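You operate a simulated robot arm through the tools that you are given. There is no shell and no other tool. Be economical: measure what you need, move in short steps, check, and stop when the job is done.

Carry out the task below with a simulated robot arm. There is one attempt and no reset: what you move stays moved.

TASK
Count the yellow notes; put them back if there are 100, otherwise in the SHORT rack.
Fine: at counter 24; switch the small note counter off after.

It is judged by the outcome, as a careful person would: the job done as asked, and still so three seconds after it is handed in. It fails if anything else is knocked over, pushed out of place, dropped, spilled or broken.

THE ROBOT
A 6-joint arm with a two-finger parallel gripper, fixed in place. Base frame: the origin is at the foot of the arm, x ahead of it, y to its left, z up. Readings come in m, degrees, newtons and seconds.
With the tool pointing down near the work surface it reaches from about 0.32 to 0.74 m from the base axis. Its first joint turns from -66.0 to 66.0 degrees. Payload 2.45 kg.
The tool frame sits at the grasp point between the pads (the TCP): z along the fingers, y along the line on which they close. The tips reach 0.024 m beyond it. The gripper opens to 0.068 m. The fingers are 0.017 m wide and 0.01 m thick; the gripper's body (0.04 by 0.07 m) begins 0.041 m behind the TCP.
Orientation is that of the tool frame in the base frame, as [roll, pitch, yaw] about the fixed x, y, z axes, in that order (R = Rz(yaw) Ry(pitch) Rx(roll)). With the fingers straight down and closing along the base's y, the tool's x points along the base's -x, its y along +y and its z along -z.

THE INTERFACE
- The arm moves only by the tool nudge_tool. Its argument "commands" is a list of rows, each a list of 7 numbers: the closure, from 0 (fully open) to 1 (shut), then the shift along the tool's x, y, z in units of 25 mm (1.0 is 25 mm), then the turn, a rotation vector about the tool's x, y, z in units of 5 degrees (1.0 is 5 degrees). In form: [[hand, tx, ty, tz, rx, ry, rz], ...]. A call has 1 to 20 rows; each row shifts and turns the commanded pose from where the row before left it, along the tool's axes as they then stand. A call with a number of a shift or a turn outside -1 to 1 is refused whole. Each row takes 0.2 s and may step no farther than 0.05 m and 8.6 degrees from the row before; otherwise, or with a gripper value out of range, the whole call is refused. Where a pose cannot be reached the arm comes as near as it can. A force on the tool above 40 N (or 10 N above the force at the start of the call, whichever is more), or a blocked arm, ends the call early, and 0.2 s more pass. The fingers move at their own pace (about 0.108 m/s each) and stop on an object; they squeeze with about 37 N. The grip force told is the motor's: it shows also when the fingers shut on nothing. Time passes only in rows, and 0.2 s behind the last, so rows that do not move let the fingers close. The reply holds the time, the measured pose of the TCP, the force on the tool along the base axes, the opening and the grip force, in the units named above and with some noise, with the torque about the TCP (base axes, N m) and any sound that the robot's microphone picked up.
- Cameras (640 x 400 px; columns grow to the right, rows downward): "scene" is fixed at [0.1616, 0.4106, 1.4592]; the picture's right is [-0.81, -0.59, 0.00], its down [-0.37, 0.51, -0.77] and it looks along [0.46, -0.62, -0.63] (base axes); focal length 372 px, centre (320, 200). "wrist" rides on the gripper at [0.084, 0.011, -0.075] in the tool frame; the picture's right is [-0.13, 0.99, 0.00], its down [-0.60, -0.08, -0.79] and it looks along [-0.79, -0.10, 0.61] (tool axes); focal length 251 px, centre (320, 200). There is no depth. A picture from a camera that has moved, and an enlarged one, comes with that camera's place and axes in the base frame and with its lens.
- capture(camera): a new picture of that camera. The clock stands still meanwhile.
- enlarge(camera, box): a new picture of the part [left, top, right, bottom] of that camera's present view, enlarged. The clock stands still meanwhile.
- hand_in(): hands the job in; it is judged then, once.

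Work in short steps. Places have to be worked out from the pictures, the camera data and where the tool is seen: move nearer, look again, correct. Check each grasp and each placing, and mend what went wrong. You have 120 turns and 64 pictures in all, those below and enlarged ones among them. Open the gripper and draw the arm clear of the work before you hand the job in, unless the task says otherwise; then end with one line.

The tools are called after "Request:" as a command line: name --pt "numbers of a row" for each row, then --argument value for the rest, lists and objects as JSON in quotes. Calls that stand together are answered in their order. nudge_tool: Moves the arm, as the interface text tells. Its arguments: {"type":"object","properties":{"commands":{"type":"array","items":{"type":"array","items":{"type":"number"}}}},"required":["commands"]} The other tools are called the same way: capture (camera) takes a picture; enlarge (camera, box) takes an enlarged picture of a part of a camera's view; hand_in () hands the job in.

At the start:

```text
time: 0.0
position: [0.4145, -0.0351, 1.1255]
tool_rot: [-180.0, 0.0, -180.0]
contact_force: [0.4, 0.3, -1.1]
torque: [-0.01, 0.0, 0.02]
finger_gap: 0.0681
grasp_force: 0.1
```

scene: 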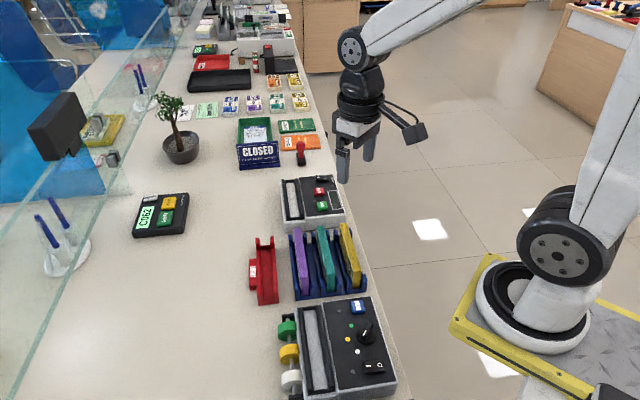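
wrist: 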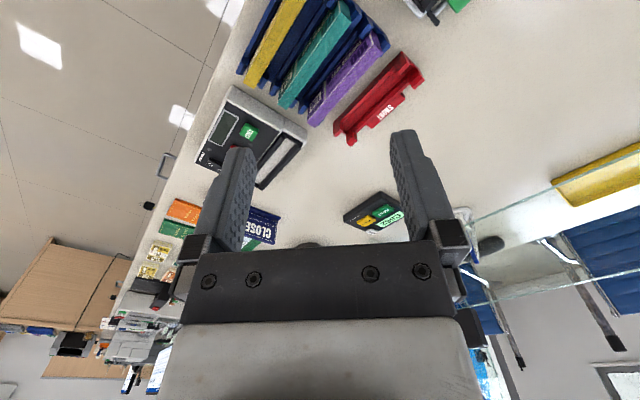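

I see the note rack (purple, teal, yellow), a small device behind it and a larger one in front. I enlarge for details.

Request:
enlarge --camera "scene" --box '[230, 160, 410, 300]'

Request:
enlarge --camera "scene" --box '[240, 280, 410, 400]'

Request:
enlarge --camera "wrist" --box '[180, 0, 440, 200]'

```text
2.86 times, centred on (320, 230) of scene
camera zoom: at [0.1616, 0.4106, 1.4592], right [-0.81, -0.59, 0.0], down [-0.37, 0.51, -0.77], along [0.46, -0.62, -0.63], focal length 1062 px, centre (320, 114)
```

zoom: 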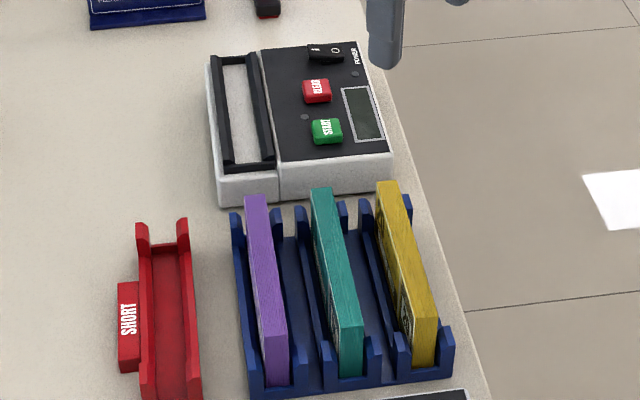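

```text
3.33 times, centred on (325, 340) of scene
camera zoom: at [0.1616, 0.4106, 1.4592], right [-0.81, -0.59, 0.0], down [-0.37, 0.51, -0.77], along [0.46, -0.62, -0.63], focal length 1239 px, centre (303, -267)
```

zoom: 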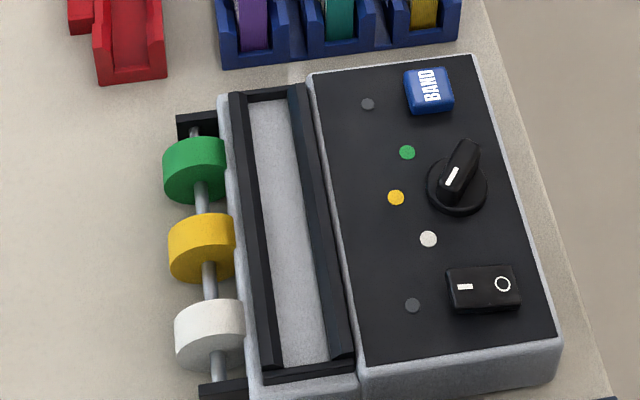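

```text
2.00 times, centred on (310, 100) of wrist
camera zoom: at [0.3306, -0.0247, 1.2013], right [0.13, 0.99, 0.0], down [0.6, -0.08, 0.79], along [0.79, -0.1, -0.61], focal length 503 px, centre (340, 400)
```

zoom: 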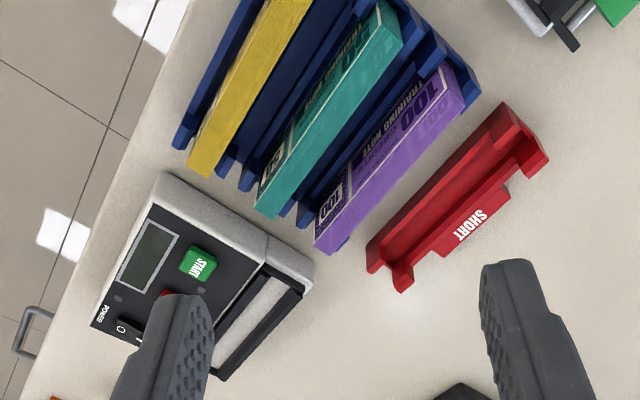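

The small counter has START, CLEAR and POWER; the other device is a bander. I look at the remaining items for "counter 24".

Request:
enlarge --camera "scene" --box '[110, 90, 330, 250]'

Request:
enlarge --camera "scene" --box '[170, 0, 340, 110]'

```text
2.50 times, centred on (220, 170) of scene
camera zoom: at [0.1616, 0.4106, 1.4592], right [-0.81, -0.59, 0.0], down [-0.37, 0.51, -0.77], along [0.46, -0.62, -0.63], focal length 929 px, centre (570, 275)
```

zoom: 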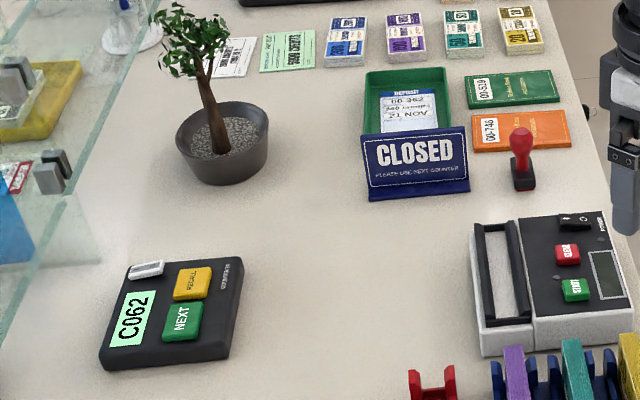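

```text
3.64 times, centred on (255, 55) of scene
camera zoom: at [0.1616, 0.4106, 1.4592], right [-0.81, -0.59, 0.0], down [-0.37, 0.51, -0.77], along [0.46, -0.62, -0.63], focal length 1351 px, centre (556, 727)
```

zoom: 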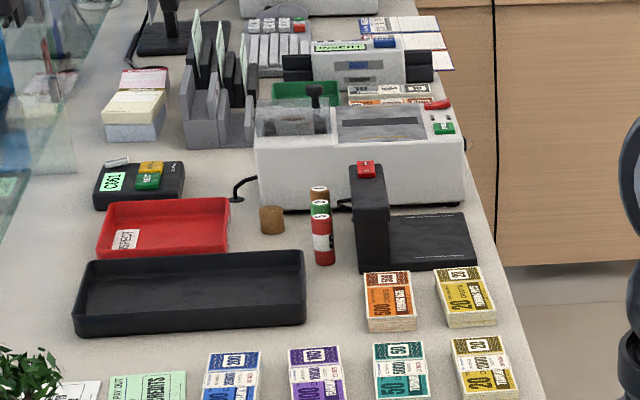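

From two views, the START button is near (0.594,-0.183,0.838) and the yellow stack's top runs from (0.41,-0.06) to (0.51,-0.157), so the counter runs about 43° off. I rotate the tool to align and look.

Request:
nudge_tool --pt "0 0 0 0 0 0 1" --pt "0 0 0 0 0 0 1" --pt "0 0 0 0 0 0 1" --pt "0 0 0 0 0 0 1" --pt "0 0 0 0 0 0 1" --pt "0 0 0 0 0 0 1" --pt "0 0 0 0 0 0 1" --pt "0 0 0 0 0 0 1" --pt "0 0 0 0 0 0 0.7"

Request:
capture --camera "wrist"

```text
time: 2.0
position: [0.4151, -0.0344, 1.1249]
tool_rot: [-180.0, -0.1, 136.4]
contact_force: [-0.4, -0.1, 0.2]
torque: [0.01, 0.03, -0.04]
finger_gap: 0.0681
grasp_force: 0.0
```

```text
56 pictures are left
camera wrist: at [0.3615, 0.0303, 1.2012], right [0.78, 0.63, 0.0], down [0.38, -0.47, 0.79], along [0.5, -0.62, -0.61], focal length 251 px, centre (320, 200)
```

wrist: 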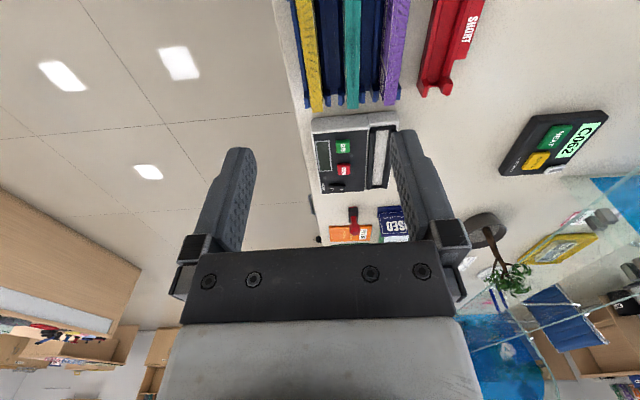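

The image's up is downward in space. I enlarge the rack/counter part for measuring.

Request:
enlarge --camera "wrist" --box '[270, 0, 510, 150]'

Request:
enlarge --camera "wrist" --box '[300, 100, 420, 200]'

```text
2.67 times, centred on (390, 75) of wrist
camera zoom: at [0.3615, 0.0303, 1.2012], right [0.78, 0.63, 0.0], down [0.38, -0.47, 0.79], along [0.5, -0.62, -0.61], focal length 670 px, centre (133, 533)
```

zoom: 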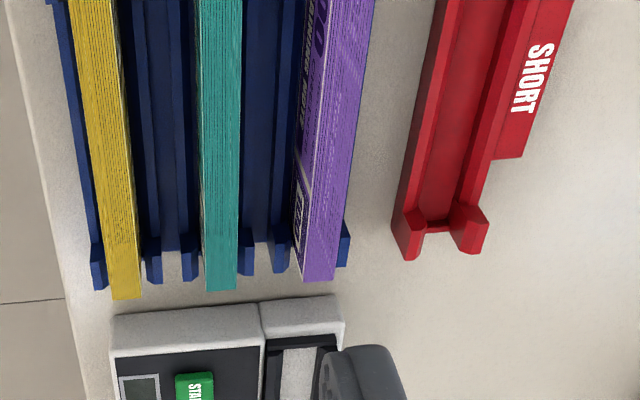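

```text
4.00 times, centred on (360, 150) of wrist
camera zoom: at [0.3615, 0.0303, 1.2012], right [0.78, 0.63, 0.0], down [0.38, -0.47, 0.79], along [0.5, -0.62, -0.61], focal length 1006 px, centre (160, 400)
```

zoom: 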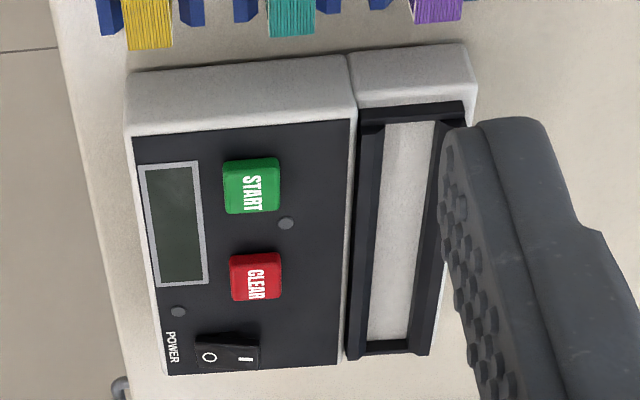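

In the counter-aligned frame (u along the counter, v across it), I get START at u=0.54, v=0.274, h≈0.85. The yellow stack is centred at u≈0.395, v≈0.241 with its top at h≈0.856. I move closer to view the note counter.

Request:
nudge_tool --pt "0 -0.77 0.11 1 0 0 0" --pt "0 -0.77 0.11 1 0 0 0" --pt "0 -0.77 0.11 1 0 0 0" --pt "0 -0.77 0.11 1 0 0 0" --pt "0 -0.77 0.11 1 0 0 0" --pt "0 0 0 0 0 0 0"

Request:
enlarge --camera "wrist" --box '[200, 40, 440, 190]'

```text
time: 3.4
position: [0.4953, -0.093, 1.0003]
tool_rot: [180.0, 0.0, 136.5]
contact_force: [0.8, 0.2, 0.8]
torque: [0.0, -0.01, -0.02]
finger_gap: 0.0681
grasp_force: 0.1
```

```text
2.67 times, centred on (320, 115) of wrist
camera zoom: at [0.4404, -0.0268, 1.0762], right [0.78, 0.63, 0.0], down [0.38, -0.47, 0.79], along [0.5, -0.62, -0.61], focal length 670 px, centre (320, 427)
```

zoom: 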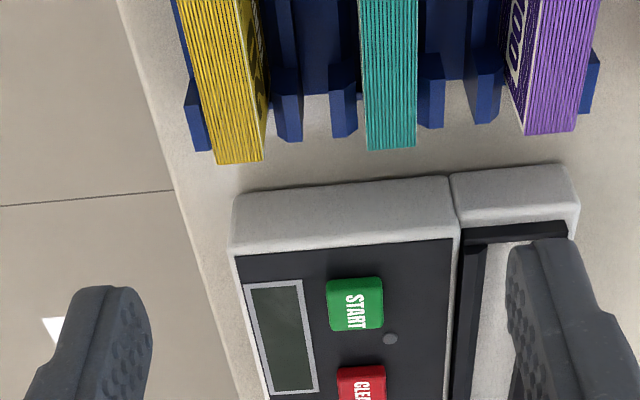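

Estimates agree. I shift to centre the hopper and power switch in view.

Request:
nudge_tool --pt "0 -1 0.6 0 0 0 0" --pt "0 -1 0.6 0 0 0 0" --pt "0 -1 0.4 0 0 0 0" --pt "0 0 0 0 0 0 0"

Request:
enlarge --camera "wrist" --box '[180, 20, 460, 195]'

```text
time: 4.4
position: [0.5752, -0.114, 1.0004]
tool_rot: [-180.0, 0.0, 136.5]
contact_force: [0.5, -0.5, -1.4]
torque: [0.0, 0.0, 0.0]
finger_gap: 0.0678
grasp_force: 0.0
```

```text
2.29 times, centred on (320, 108) of wrist
camera zoom: at [0.522, -0.0483, 1.077], right [0.78, 0.63, 0.0], down [0.38, -0.47, 0.79], along [0.5, -0.62, -0.61], focal length 575 px, centre (320, 411)
```

zoom: 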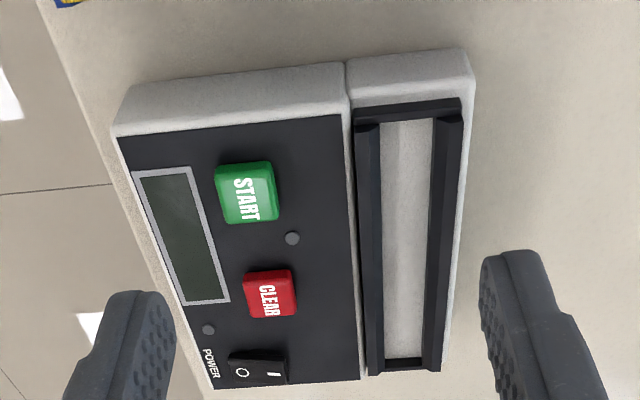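

Objects seem aligned to yaw 135°, so I turn 1.5° more, and move further along to see the power switch.

Request:
nudge_tool --pt "0 0 0 0 0 0 0.3" --pt "0 -1 -0.8 0 0 0 0" --pt "0 -1 -0.8 0 0 0 0" --pt "0 -1 0 0 0 0 0" --pt "0 0 0 0 0 0 0"

Request:
enlarge --camera "wrist" --box '[200, 20, 440, 170]'

```text
time: 5.6
position: [0.6018, -0.1957, 1.0008]
tool_rot: [180.0, 0.0, 134.9]
contact_force: [0.4, -0.6, 0.0]
torque: [-0.05, -0.01, 0.01]
finger_gap: 0.068
grasp_force: 0.0
```

```text
2.67 times, centred on (320, 95) of wrist
camera zoom: at [0.5492, -0.1293, 1.0769], right [0.79, 0.61, 0.0], down [0.37, -0.48, 0.79], along [0.48, -0.63, -0.61], focal length 670 px, centre (320, 480)
```

zoom: 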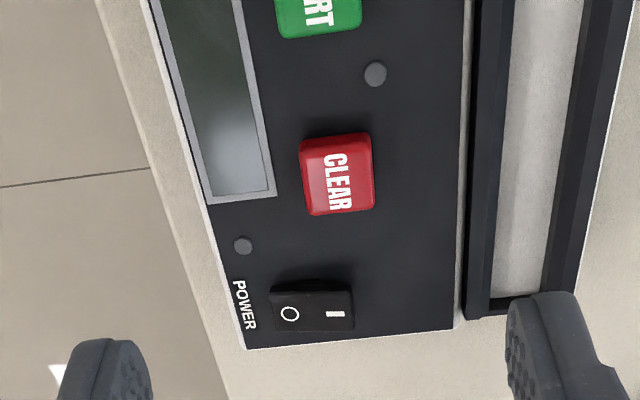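

I zoom tightly on the rocker to see its state.

Request:
enlarge --camera "wrist" --box '[280, 105, 344, 155]'

Request:
enlarge --camera "scene" --box '[285, 165, 349, 215]'

```text
8.00 times, centred on (312, 130) of wrist
camera zoom: at [0.5492, -0.1293, 1.0769], right [0.79, 0.61, 0.0], down [0.37, -0.48, 0.79], along [0.48, -0.63, -0.61], focal length 2012 px, centre (384, 760)
```

zoom: 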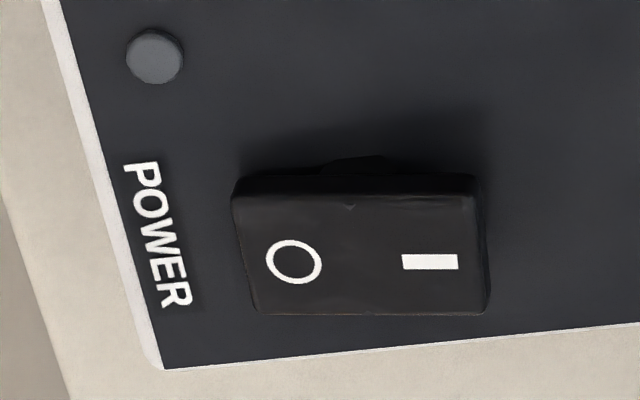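

```text
8.00 times, centred on (317, 190) of scene
camera zoom: at [0.1616, 0.4106, 1.4592], right [-0.81, -0.59, 0.0], down [-0.37, 0.51, -0.77], along [0.46, -0.62, -0.63], focal length 2973 px, centre (344, 280)
```

zoom: 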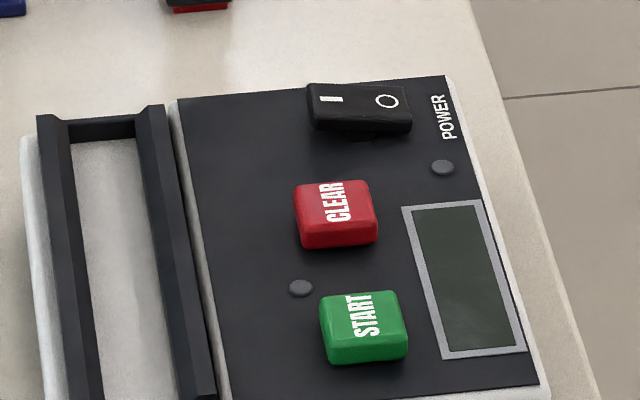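

The rocker has O pressed (off). I close the fingers and move above the "I" end at u≈0.663, v≈0.283, then check alignment.

Request:
nudge_tool --pt "1 -1 -0.03 0 0 0 0" --pt "1 -1 -0.03 0 0 0 0" --pt "1 -1 -0.03 0 0 0 0" --pt "1 -0.96 -0.03 1 0 0 0" --pt "1 0 0 1 0 0 0" --pt "1 0 0 1 0 0 0" --pt "1 0 0 0.8 0 0 0" --pt "1 0 0 0 0 0 0"

Request:
enlarge --camera "wrist" --box '[240, 60, 400, 160]'

Request:
enlarge --camera "scene" --box '[275, 150, 371, 225]'

```text
time: 7.4
position: [0.6689, -0.2671, 0.9057]
tool_rot: [-180.0, 0.0, 135.0]
contact_force: [0.1, -0.3, 0.6]
torque: [0.01, -0.04, -0.03]
finger_gap: 0.0
grasp_force: 23.8
```

```text
4.00 times, centred on (320, 110) of wrist
camera zoom: at [0.6164, -0.2001, 0.9804], right [0.79, 0.61, 0.0], down [0.37, -0.48, 0.79], along [0.48, -0.63, -0.61], focal length 1006 px, centre (320, 560)
```

zoom: 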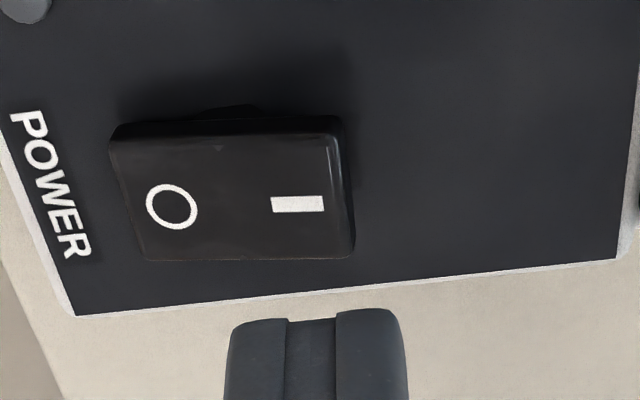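

```text
5.33 times, centred on (323, 188) of scene
camera zoom: at [0.1616, 0.4106, 1.4592], right [-0.81, -0.59, 0.0], down [-0.37, 0.51, -0.77], along [0.46, -0.62, -0.63], focal length 1982 px, centre (304, 267)
```

zoom: 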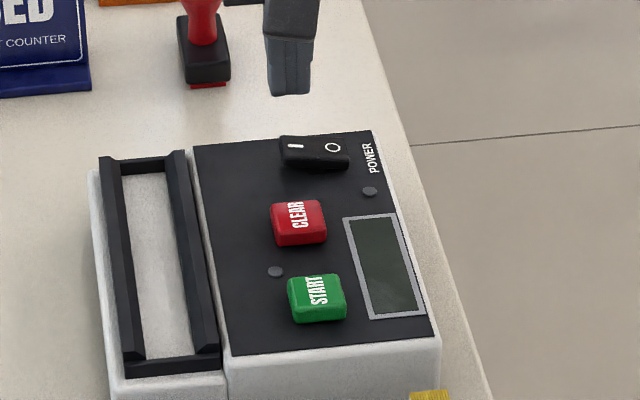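

Aligned on the I mark. I descend in small steps and watch the force.

Request:
nudge_tool --pt "1 0 0 0.5 0 0 0" --pt "1 0 0 0.5 0 0 0" --pt "1 0 0 0.2 0 0 0" --pt "1 0 0 0.1 0 0 0" --pt "1 0 0 0.1 0 0 0"

```text
time: 8.6
position: [0.6675, -0.2675, 0.8707]
tool_rot: [180.0, 0.0, 135.0]
contact_force: [-0.1, 0.1, -0.9]
torque: [0.0, 0.01, 0.01]
finger_gap: 0.0001
grasp_force: 24.1
```

No contact yet; I continue gently.

Request:
nudge_tool --pt "1 0 0 0.1 0 0 0" --pt "1 0 0 0.1 0 0 0" --pt "1 0 0 0.1 0 0 0"

Request:
enlarge --camera "scene" --box '[275, 150, 371, 225]'

```text
time: 9.4
position: [0.6691, -0.2667, 0.865]
tool_rot: [-180.0, 0.1, 135.0]
contact_force: [-4.1, 4.5, 12.3]
torque: [0.05, 0.21, -0.07]
finger_gap: 0.0001
grasp_force: 24.1
```

```text
5.33 times, centred on (323, 188) of scene
camera zoom: at [0.1612, 0.4108, 1.4591], right [-0.81, -0.59, 0.0], down [-0.37, 0.51, -0.77], along [0.46, -0.62, -0.63], focal length 1982 px, centre (304, 267)
```

zoom: 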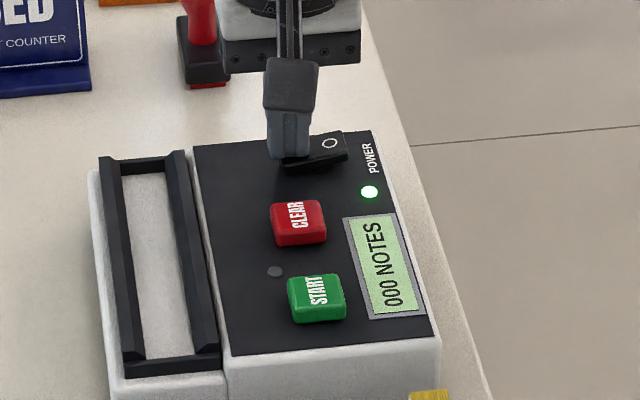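

The counter is on and shows 000. I lift and move back over the yellow stack with the gripper open to look.

Request:
nudge_tool --pt "1 0 0 -1 0 0 0" --pt "1 0 0 -1 0 0 0" --pt "1 0 0 -1 0 0 0" --pt "1 0 0 -1 0 0 0" --pt "0 1 -0.1 -0.6 0 0 0" --pt "0 1 -0.1 0 0 0 0" --pt "0 1 -0.1 0 0 0 0" --pt "0 1 -0.1 0 0 0 0" --pt "0 1 -0.1 0 0 0 0" --pt "0 1 -0.1 0 0 0 0" --pt "0 1 -0.1 0 0 0 0" --pt "0 1 -0.1 0 0 0 0" --pt "0 1 -0.1 0 0 0 0" --pt "0 1 -0.1 0 0 0 0" --pt "0 1 -0.1 0 0 0 0" --pt "0 1 -0.1 0 0 0 0" --pt "0 1 -0.1 0 0 0 0" --pt "0 0 0 0 0 0 0"

Request:
capture --camera "wrist"

Request:
enlarge --camera "scene" --box '[230, 180, 390, 300]'

```text
time: 13.2
position: [0.4146, -0.0589, 0.9776]
tool_rot: [-179.9, 0.0, 134.9]
contact_force: [-0.3, 0.0, 1.2]
torque: [0.01, 0.01, -0.03]
finger_gap: 0.0679
grasp_force: 0.1
```

```text
45 pictures are left
camera wrist: at [0.3631, 0.0074, 1.0536], right [0.79, 0.61, 0.0], down [0.37, -0.48, 0.79], along [0.48, -0.63, -0.61], focal length 251 px, centre (320, 200)
```

wrist: 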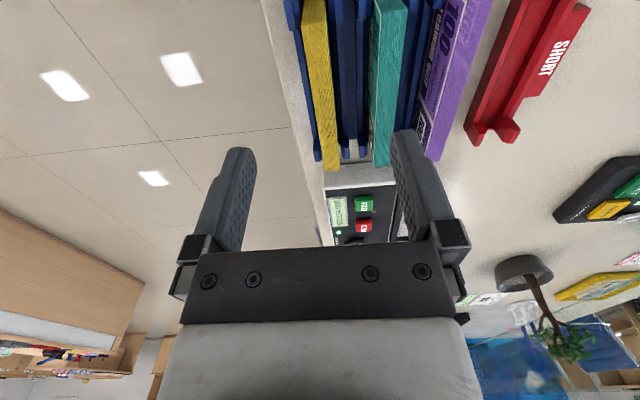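

```text
3.33 times, centred on (310, 240) of scene
camera zoom: at [0.1616, 0.4106, 1.4592], right [-0.81, -0.59, 0.0], down [-0.37, 0.51, -0.77], along [0.46, -0.62, -0.63], focal length 1239 px, centre (353, 67)
```

zoom: 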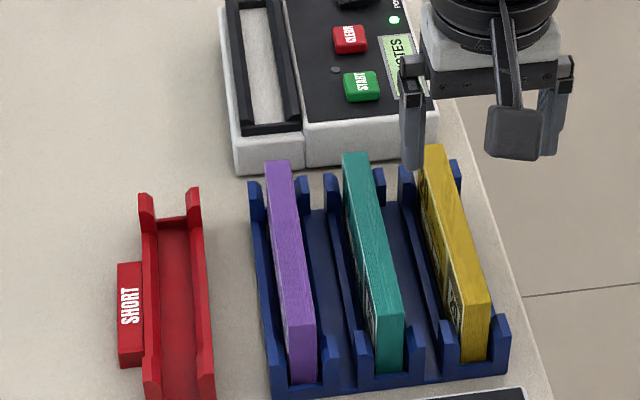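

I enlarge to see the ribs beside the yellow stack, checking room for the fingers.

Request:
enlarge --camera "wrist" --box '[280, 0, 440, 180]'

Request:
enlarge --camera "scene" --box '[312, 220, 376, 300]'

```text
2.22 times, centred on (360, 90) of wrist
camera zoom: at [0.3631, 0.0074, 1.0536], right [0.79, 0.61, 0.0], down [0.37, -0.48, 0.79], along [0.48, -0.63, -0.61], focal length 559 px, centre (231, 444)
```

zoom: 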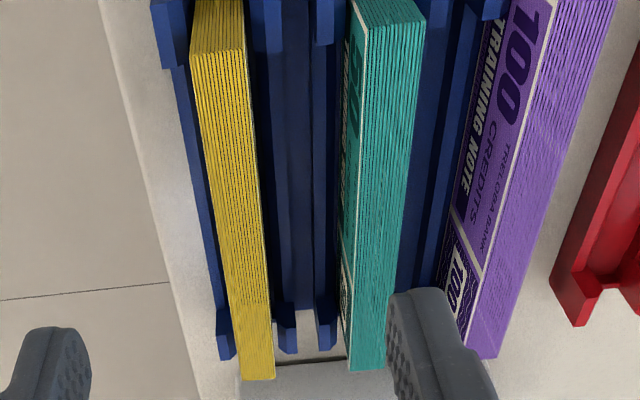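

```text
5.00 times, centred on (344, 260) of scene
camera zoom: at [0.1616, 0.4106, 1.4592], right [-0.81, -0.59, 0.0], down [-0.37, 0.51, -0.77], along [0.46, -0.62, -0.63], focal length 1858 px, centre (200, -100)
```

zoom: 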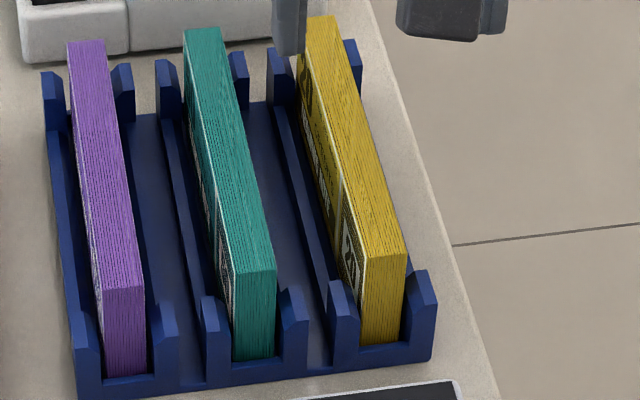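

The ribs are low mid-length. The yellow stack's centre is u≈0.384, v≈0.250, thickness ~17 mm. I move above it with a partly closed gripper.

Request:
nudge_tool --pt "0.35 -0.98 -0.05 0.5 0 0 0" --pt "0.35 -0.98 0 0.6 0 0 0" --pt "0.35 0 0 1 0 0 0" --pt "0.35 0 0 0.8 0 0 0" --pt "0.35 0 0 0 0 0 0"

Request:
capture --camera "wrist"

Request:
enlarge --camera "scene" --box '[280, 190, 392, 290]'

```text
time: 14.4
position: [0.4494, -0.096, 0.9058]
tool_rot: [180.0, 0.0, 135.0]
contact_force: [0.8, 0.0, -0.3]
torque: [0.02, 0.01, -0.03]
finger_gap: 0.0444
grasp_force: 0.1
```

```text
41 pictures are left
camera wrist: at [0.3975, -0.0292, 0.9813], right [0.79, 0.61, 0.0], down [0.37, -0.48, 0.79], along [0.48, -0.63, -0.61], focal length 251 px, centre (320, 200)
```

wrist: 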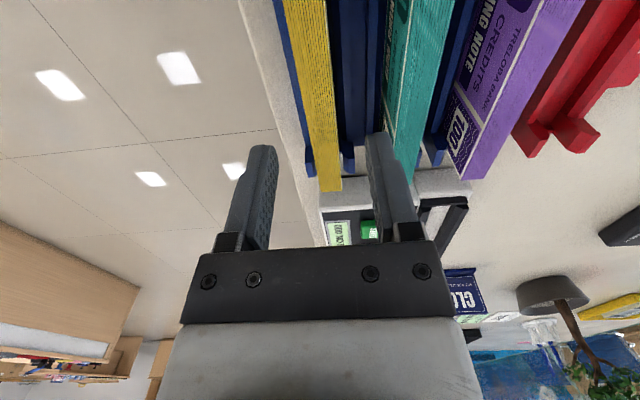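

```text
4.00 times, centred on (336, 240) of scene
camera zoom: at [0.1616, 0.4106, 1.4592], right [-0.81, -0.59, 0.0], down [-0.37, 0.51, -0.77], along [0.46, -0.62, -0.63], focal length 1487 px, centre (256, 40)
```

zoom: 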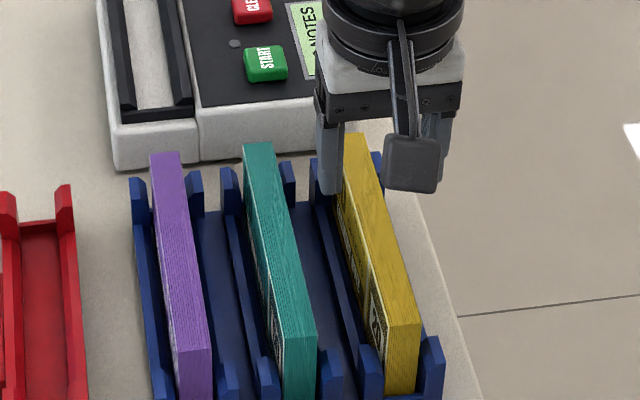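

Centred. I descend to straddle the stack, watching the force.

Request:
nudge_tool --pt "0.35 0 0 0.8 0 0 0" --pt "0.35 0 0 0.8 0 0 0" --pt "0.35 0 0 0.4 0 0 0" --pt "0.35 0 0 0.33 0 0 0" --pt "0.35 0 0 0 0 0 0"

Request:
enlarge --camera "scene" --box '[280, 190, 392, 290]'

```text
time: 15.6
position: [0.4504, -0.0962, 0.8466]
tool_rot: [180.0, 0.1, 135.0]
contact_force: [-0.1, -0.1, 0.0]
torque: [0.0, 0.02, -0.02]
finger_gap: 0.0442
grasp_force: 0.1
```

```text
4.00 times, centred on (336, 240) of scene
camera zoom: at [0.1616, 0.4106, 1.4592], right [-0.81, -0.59, 0.0], down [-0.37, 0.51, -0.77], along [0.46, -0.62, -0.63], focal length 1487 px, centre (256, 40)
```

zoom: 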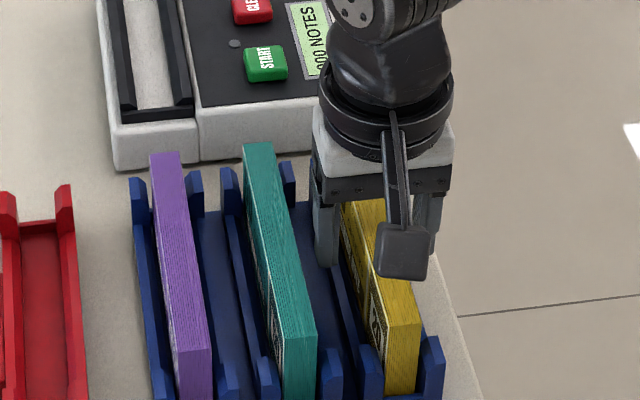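

Fingers straddle the stack. I close.

Request:
nudge_tool --pt "1 0 0 0 0 0 0" --pt "1 0 0 0 0 0 0" --pt "1 0 0 0 0 0 0"

```text
time: 16.4
position: [0.45, -0.0975, 0.8468]
tool_rot: [-180.0, 0.0, 135.0]
contact_force: [-1.0, -0.2, -1.0]
torque: [0.05, 0.0, -0.01]
finger_gap: 0.0172
grasp_force: 36.0
```

Gripped at 17 mm. I lift straight up and check.

Request:
nudge_tool --pt "1 0 0 -0.4 0 0 0" --pt "1 0 0 -0.8 0 0 0" --pt "1 0 0 -1 0 0 0" --pt "1 0 0 -1 0 0 0" --pt "1 0 0 -1 0 0 0" --pt "1 0 0 -0.8 0 0 0" --pt "1 0 0 0 0 0 0"

Request:
capture --camera "wrist"

Request:
enlarge --camera "scene" --box '[240, 150, 400, 310]'

```text
time: 18.0
position: [0.4492, -0.0961, 0.9725]
tool_rot: [-180.0, 0.0, 135.0]
contact_force: [0.6, -0.2, -1.8]
torque: [0.01, -0.02, -0.06]
finger_gap: 0.0175
grasp_force: 36.1
```

```text
38 pictures are left
camera wrist: at [0.3978, -0.0294, 1.0487], right [0.79, 0.61, 0.0], down [0.37, -0.48, 0.79], along [0.48, -0.63, -0.61], focal length 251 px, centre (320, 200)
```

wrist: 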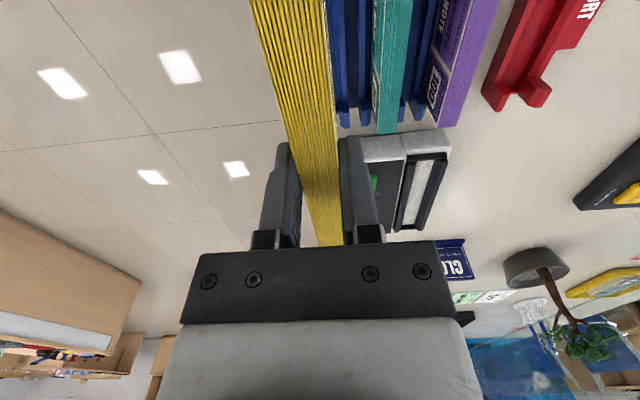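

```text
2.50 times, centred on (320, 230) of scene
camera zoom: at [0.1616, 0.4106, 1.4592], right [-0.81, -0.59, 0.0], down [-0.37, 0.51, -0.77], along [0.46, -0.62, -0.63], focal length 929 px, centre (320, 125)
```

zoom: 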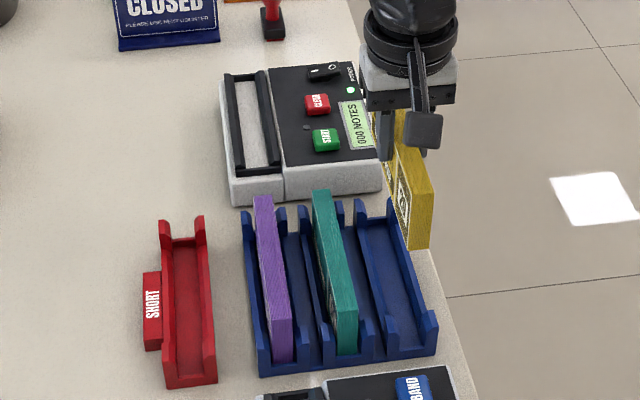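

Stack lifted cleanly. I move closer toward the counter, keeping to the side, to measure the hopper.

Request:
nudge_tool --pt "1 -1 0.5 -0.3 0 0 0" --pt "1 -1 0.5 -0.3 0 0 0" --pt "1 -1 0.4 0 0 0 0" --pt "1 0 0 0 0 0 0"

Request:
enlarge --camera "wrist" --box '[330, 20, 490, 220]'

```text
time: 19.0
position: [0.5283, -0.1263, 0.9869]
tool_rot: [-180.0, 0.0, 135.0]
contact_force: [0.6, -0.9, -1.6]
torque: [0.0, -0.01, 0.0]
finger_gap: 0.0176
grasp_force: 36.3
```

```text
2.00 times, centred on (410, 120) of wrist
camera zoom: at [0.4762, -0.0582, 1.063], right [0.79, 0.61, 0.0], down [0.37, -0.48, 0.79], along [0.48, -0.63, -0.61], focal length 503 px, centre (140, 360)
```

zoom: 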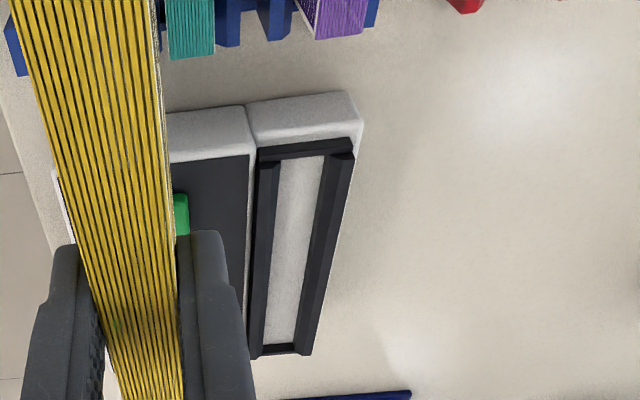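

The hopper is centred at u≈0.599, v≈0.3585 with its top near h≈0.833. I move the stack above it.

Request:
nudge_tool --pt "1 -0.92 0.495 0 0 0 0" --pt "1 -0.92 0.495 0 0 0 0" --pt "1 -0.92 0.495 0 0 0 0" --pt "1 -0.92 0.495 0 0 0 0" --pt "1 -0.92 0.495 0 0 0 0" --pt "1 -0.92 0.495 0 0 0 0" --pt "1 0 0 0.8 0 0 0" --pt "1 0 0 0 0 0 0"

Request:
capture --camera "wrist"

Request:
enlarge --camera "scene" --box '[260, 130, 372, 240]'

```text
time: 20.8
position: [0.6781, -0.1698, 0.9659]
tool_rot: [180.0, 0.1, 135.0]
contact_force: [0.7, 0.6, 0.3]
torque: [0.02, 0.0, 0.02]
finger_gap: 0.0176
grasp_force: 36.0
```

```text
35 pictures are left
camera wrist: at [0.6264, -0.1027, 1.0426], right [0.79, 0.61, 0.0], down [0.37, -0.48, 0.79], along [0.48, -0.63, -0.61], focal length 251 px, centre (320, 200)
```

wrist: 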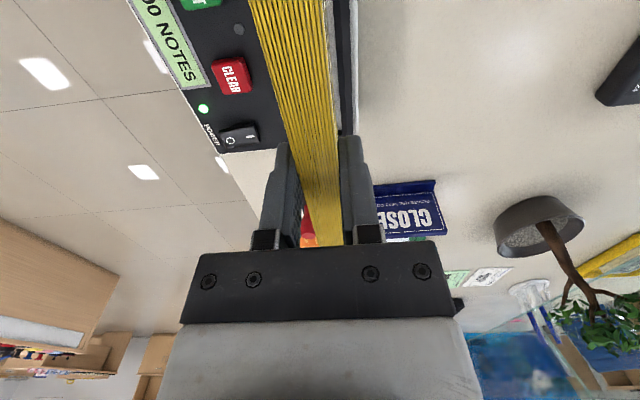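

```text
3.64 times, centred on (316, 185) of scene
camera zoom: at [0.1616, 0.4106, 1.4592], right [-0.81, -0.59, 0.0], down [-0.37, 0.51, -0.77], along [0.46, -0.62, -0.63], focal length 1351 px, centre (334, 254)
```

zoom: 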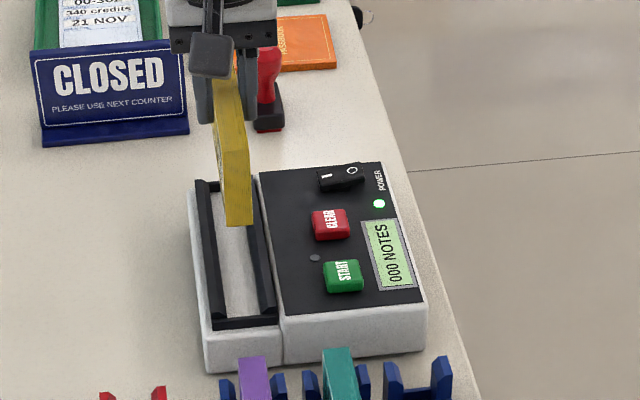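

The stack is above the slot, both at v≈0.3585 by my measurements. I descend to just above the guides and check.

Request:
nudge_tool --pt "1 0 0 0.8 0 0 0" --pt "1 0 0 0.8 0 0 0" --pt "1 0 0 0.8 0 0 0" --pt "1 0 0 0 0 0 0"

Request:
enlarge --camera "scene" --box '[270, 160, 350, 235]'

Request:
enlarge --camera "wrist" --box '[220, 0, 420, 160]'

```text
time: 21.8
position: [0.6776, -0.1706, 0.9067]
tool_rot: [179.9, 0.1, 135.1]
contact_force: [0.1, -0.3, -1.1]
torque: [0.0, -0.02, -0.02]
finger_gap: 0.0174
grasp_force: 36.1
```

```text
5.33 times, centred on (310, 198) of scene
camera zoom: at [0.1616, 0.4106, 1.4592], right [-0.81, -0.59, 0.0], down [-0.37, 0.51, -0.77], along [0.46, -0.62, -0.63], focal length 1982 px, centre (373, 213)
```

zoom: 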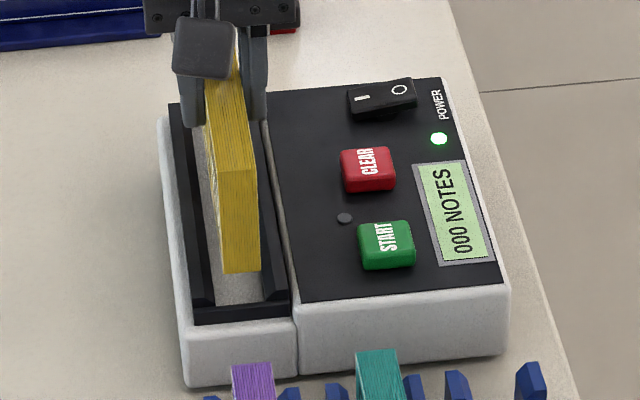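

```text
2.50 times, centred on (320, 80) of wrist
camera zoom: at [0.6254, -0.1032, 0.9823], right [0.79, 0.61, 0.0], down [0.37, -0.48, 0.79], along [0.48, -0.63, -0.61], focal length 629 px, centre (320, 500)
```

zoom: 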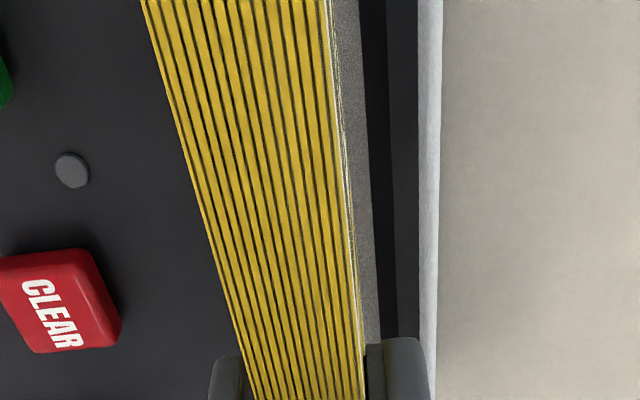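

The picture suggests shifting ~2 mm in +v and ~2.5 mm in +u. I correct, then insert slowly while watching force.

Request:
nudge_tool --pt "1 -0.1 0.075 0 0 0 0" --pt "1 0 0 0.4 0 0 0" --pt "1 0 0 0.3 0 0 0" --pt "1 0 0 0.2 0 0 0" --pt "1 0 0 0 0 0 0"

Request:
enlarge --camera "scene" --box '[270, 160, 350, 235]'

```text
time: 23.0
position: [0.6799, -0.1701, 0.8851]
tool_rot: [180.0, 0.0, 135.0]
contact_force: [0.2, -0.3, -1.3]
torque: [-0.01, 0.01, -0.02]
finger_gap: 0.0174
grasp_force: 36.6
```

```text
5.33 times, centred on (310, 198) of scene
camera zoom: at [0.1616, 0.4106, 1.4592], right [-0.81, -0.59, 0.0], down [-0.37, 0.51, -0.77], along [0.46, -0.62, -0.63], focal length 1982 px, centre (373, 213)
```

zoom: 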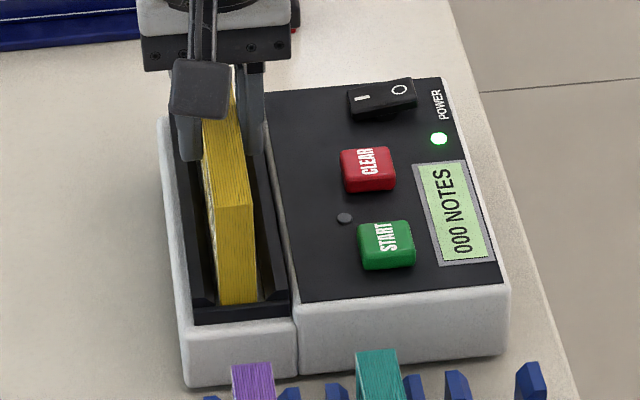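

It fits neatly into the slot with no contact. I continue down gently till it touches.

Request:
nudge_tool --pt "1 0 0 0.15 0 0 0" --pt "1 0 0 0.15 0 0 0" --pt "1 0 0 0.1 0 0 0" --pt "1 0 0 0 0 0 0"

Request:
enlarge --camera "scene" --box '[270, 160, 350, 235]'

```text
time: 24.0
position: [0.6826, -0.1714, 0.8797]
tool_rot: [179.7, 0.5, 135.0]
contact_force: [-4.4, -1.4, 34.6]
torque: [-0.13, 0.16, -0.02]
finger_gap: 0.0177
grasp_force: 35.8
```

```text
5.33 times, centred on (310, 198) of scene
camera zoom: at [0.1607, 0.4108, 1.4592], right [-0.81, -0.59, 0.0], down [-0.37, 0.51, -0.77], along [0.46, -0.62, -0.63], focal length 1982 px, centre (373, 213)
```

zoom: 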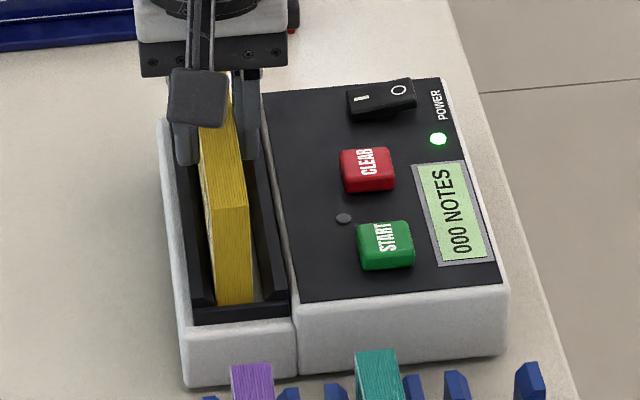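

Contact at bottom ≈0.827. I relieve the force a bit and look closer whether it's on the floor or a guide.

Request:
nudge_tool --pt "1 0 0 -0.15 0 0 0" --pt "1 0 0 -0.1 0 0 0" --pt "1 0 0 0 0 0 0"

Request:
enlarge --camera "scene" --box '[292, 194, 332, 226]'

Request:
enlarge --camera "wrist" --box '[220, 0, 420, 160]'

```text
time: 24.8
position: [0.6797, -0.1704, 0.8788]
tool_rot: [-179.9, -0.2, 135.0]
contact_force: [3.2, -0.2, 5.5]
torque: [-0.42, -0.55, 0.17]
finger_gap: 0.0173
grasp_force: 36.5
```

```text
12.50 times, centred on (312, 210) of scene
camera zoom: at [0.1615, 0.4106, 1.4592], right [-0.81, -0.59, 0.0], down [-0.37, 0.51, -0.77], along [0.46, -0.62, -0.63], focal length 4646 px, centre (420, 75)
```

zoom: 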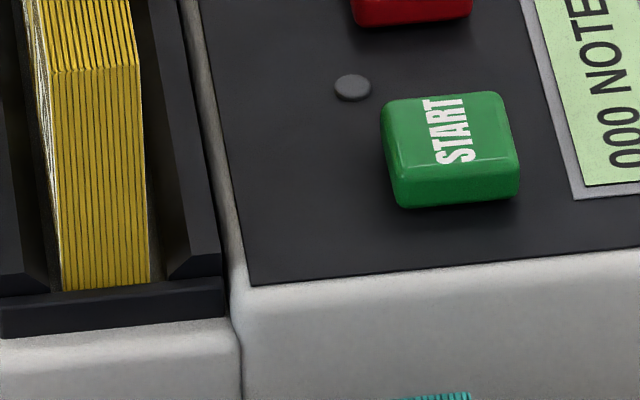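

```text
2.50 times, centred on (320, 80) of wrist
camera zoom: at [0.6281, -0.1026, 0.956], right [0.79, 0.61, 0.0], down [0.37, -0.48, 0.79], along [0.48, -0.63, -0.61], focal length 629 px, centre (320, 500)
```

zoom: 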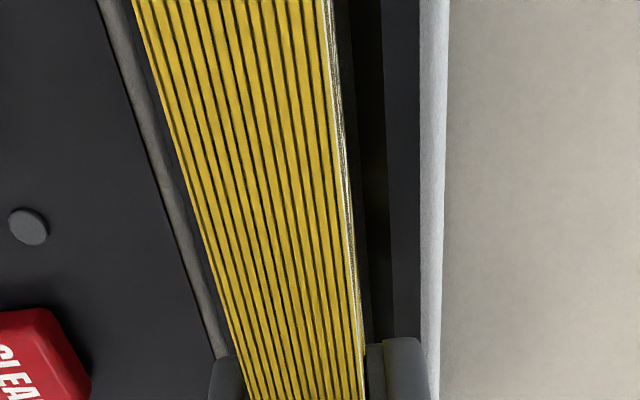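

The stack is between the guides and on the floor. I release and rise.

Request:
nudge_tool --pt "0.5 0 0 0 0 0 0" --pt "0.35 0 0 0 0 0 0" --pt "0.35 0 0 -0.4 0 0 0" --pt "0.35 0 0 -0.8 0 0 0" --pt "0.35 0 0 -1 0 0 0" --pt "0.35 0 0 -1 0 0 0" --pt "0.35 0 0 0 0 0 0"

Request:
enlarge --camera "scene" --box '[270, 160, 350, 235]'

```text
time: 26.4
position: [0.6798, -0.1715, 0.9615]
tool_rot: [-179.9, 0.0, 135.0]
contact_force: [0.0, -0.3, -0.6]
torque: [-0.01, 0.01, -0.02]
finger_gap: 0.044
grasp_force: 0.1
```

```text
5.33 times, centred on (310, 198) of scene
camera zoom: at [0.1616, 0.4106, 1.4592], right [-0.81, -0.59, 0.0], down [-0.37, 0.51, -0.77], along [0.46, -0.62, -0.63], focal length 1982 px, centre (373, 213)
```

zoom: 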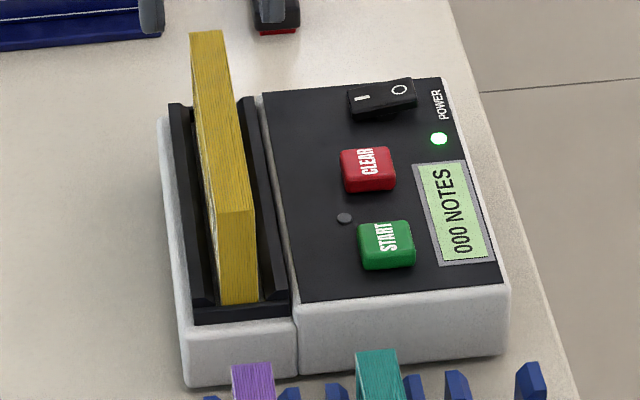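

The stack stands upright in the hopper. Next I move over START (u≈0.540, v≈0.287) with fingers closed.

Request:
nudge_tool --pt "0.35 0.83 -0.97 0 0 0 0" --pt "0.35 0.83 -0.97 0 0 0 0" --pt "0.35 0.83 -0.96 0 0 0 0" --pt "1 0 0 0.8 0 0 0" --pt "1 0 0 0.8 0 0 0" --pt "1 0 0 0.8 0 0 0" --pt "1 0 0 0 0 0 0"

Request:
enlarge --camera "wrist" --box '[240, 40, 400, 160]'

Request:
enlarge --camera "scene" --box '[270, 150, 366, 225]'

```text
time: 28.0
position: [0.5862, -0.1767, 0.9008]
tool_rot: [180.0, 0.0, 135.0]
contact_force: [-0.4, 0.9, 0.1]
torque: [-0.03, 0.0, -0.01]
finger_gap: 0.0001
grasp_force: 23.4
```

```text
3.33 times, centred on (320, 100) of wrist
camera zoom: at [0.5339, -0.1094, 0.9765], right [0.79, 0.61, 0.0], down [0.37, -0.48, 0.79], along [0.48, -0.63, -0.61], focal length 838 px, centre (320, 533)
```

zoom: 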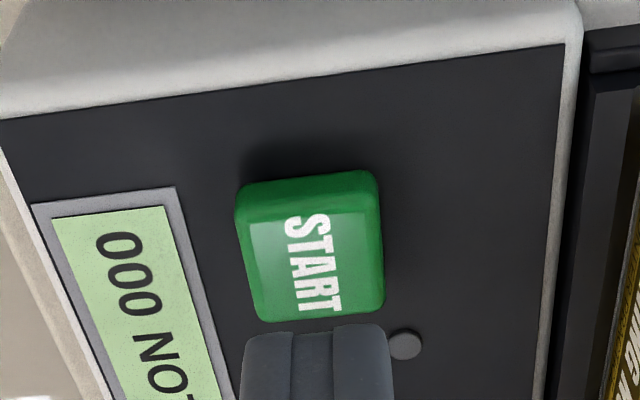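

```text
5.33 times, centred on (318, 188) of scene
camera zoom: at [0.1616, 0.4106, 1.4592], right [-0.81, -0.59, 0.0], down [-0.37, 0.51, -0.77], along [0.46, -0.62, -0.63], focal length 1982 px, centre (331, 267)
```

zoom: 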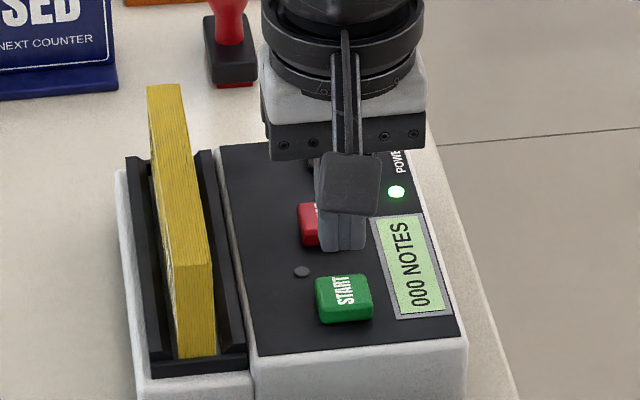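

Aligned over START. I press gently.

Request:
nudge_tool --pt "1 -0.08 -0.06 0.6 0 0 0" --pt "1 0 0 0.4 0 0 0" --pt "1 0 0 0.15 0 0 0" --pt "1 0 0 0.1 0 0 0" --pt "1 0 0 0 0 0 0"

```text
time: 29.2
position: [0.5862, -0.1795, 0.8686]
tool_rot: [180.0, 0.0, 135.0]
contact_force: [-0.3, -0.2, -0.4]
torque: [0.01, 0.01, 0.01]
finger_gap: 0.0001
grasp_force: 23.4
```

Request:
nudge_tool --pt "1 0 0 0.1 0 0 0" --pt "1 0 0 0.1 0 0 0"

```text
time: 29.8
position: [0.5859, -0.1793, 0.8651]
tool_rot: [-180.0, 0.1, 135.0]
contact_force: [-0.4, 0.0, 0.7]
torque: [-0.02, 0.04, 0.03]
finger_gap: 0.0
grasp_force: 23.3
```

Only about 0.7 N and no sound yet; I press slightly deeper.

Request:
nudge_tool --pt "1 0 0 0.1 0 0 0" --pt "1 0 0 0.05 0 0 0"

Request:
enlarge --camera "scene" --box '[270, 150, 366, 225]'

```text
time: 30.4
position: [0.5865, -0.1801, 0.861]
tool_rot: [180.0, 0.0, 135.0]
contact_force: [-1.7, 1.4, 4.0]
torque: [-0.03, 0.02, -0.01]
finger_gap: 0.0001
grasp_force: 23.6
heard: click
```

```text
5.33 times, centred on (318, 188) of scene
camera zoom: at [0.1615, 0.4106, 1.4592], right [-0.81, -0.59, 0.0], down [-0.37, 0.51, -0.77], along [0.46, -0.62, -0.63], focal length 1982 px, centre (331, 267)
```

zoom: 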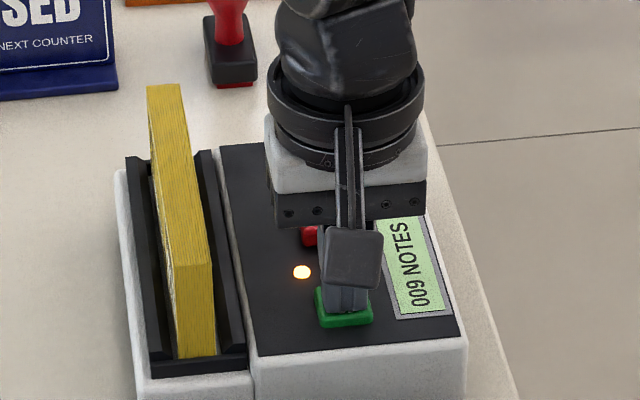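

It clicked and is counting. I rise off the button and wait.

Request:
nudge_tool --pt "1 0 0 -0.6 0 0 0" --pt "1 0 0 -1 0 0 0" --pt "1 0 0 -1 0 0 0" --pt "1 0 0 -1 0 0 0" --pt "1 0 0 -0.6 0 0 0" --pt "1 0 0 0 0 0 0" --pt "1 0 0 0 0 0 0" --pt "1 0 0 0 0 0 0" --pt "1 0 0 0 0 0 0" --pt "1 0 0 0 0 0 0" --pt "1 0 0 0 0 0 0" --pt "1 0 0 0 0 0 0" --pt "1 0 0 0 0 0 0" --pt "1 0 0 0 0 0 0" --pt "1 0 0 0 0 0 0"

Request:
enlarge --camera "scene" --box '[270, 150, 366, 225]'

```text
time: 33.6
position: [0.5848, -0.1806, 0.9653]
tool_rot: [180.0, 0.0, 135.0]
contact_force: [-0.4, -0.3, 0.3]
torque: [0.04, -0.03, 0.01]
finger_gap: 0.0
grasp_force: 23.9
```

```text
5.33 times, centred on (318, 188) of scene
camera zoom: at [0.1616, 0.4106, 1.4592], right [-0.81, -0.59, 0.0], down [-0.37, 0.51, -0.77], along [0.46, -0.62, -0.63], focal length 1982 px, centre (331, 267)
```

zoom: 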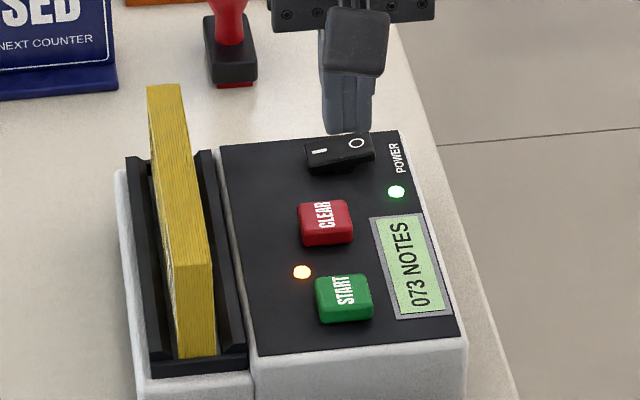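

It's at 73 and still counting, so I wait longer.

Request:
nudge_tool --pt "1 0 0 0 0 0 0" --pt "1 0 0 0 0 0 0" --pt "1 0 0 0 0 0 0" --pt "1 0 0 0 0 0 0" --pt "1 0 0 0 0 0 0" --pt "1 0 0 0 0 0 0" --pt "1 0 0 0 0 0 0" --pt "1 0 0 0 0 0 0" --pt "1 0 0 0 0 0 0" --pt "1 0 0 0 0 0 0" --pt "1 0 0 0 0 0 0" --pt "1 0 0 0 0 0 0"

Request:
enlarge --camera "scene" --box '[270, 150, 366, 225]'

```text
time: 36.2
position: [0.5856, -0.1808, 0.9654]
tool_rot: [180.0, 0.0, 135.1]
contact_force: [-0.1, 0.7, 0.2]
torque: [0.03, 0.02, 0.01]
finger_gap: 0.0
grasp_force: 23.6
```

```text
5.33 times, centred on (318, 188) of scene
camera zoom: at [0.1616, 0.4106, 1.4592], right [-0.81, -0.59, 0.0], down [-0.37, 0.51, -0.77], along [0.46, -0.62, -0.63], focal length 1982 px, centre (331, 267)
```

zoom: 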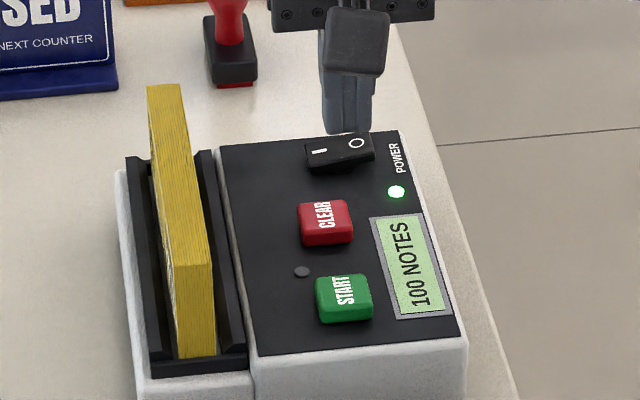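

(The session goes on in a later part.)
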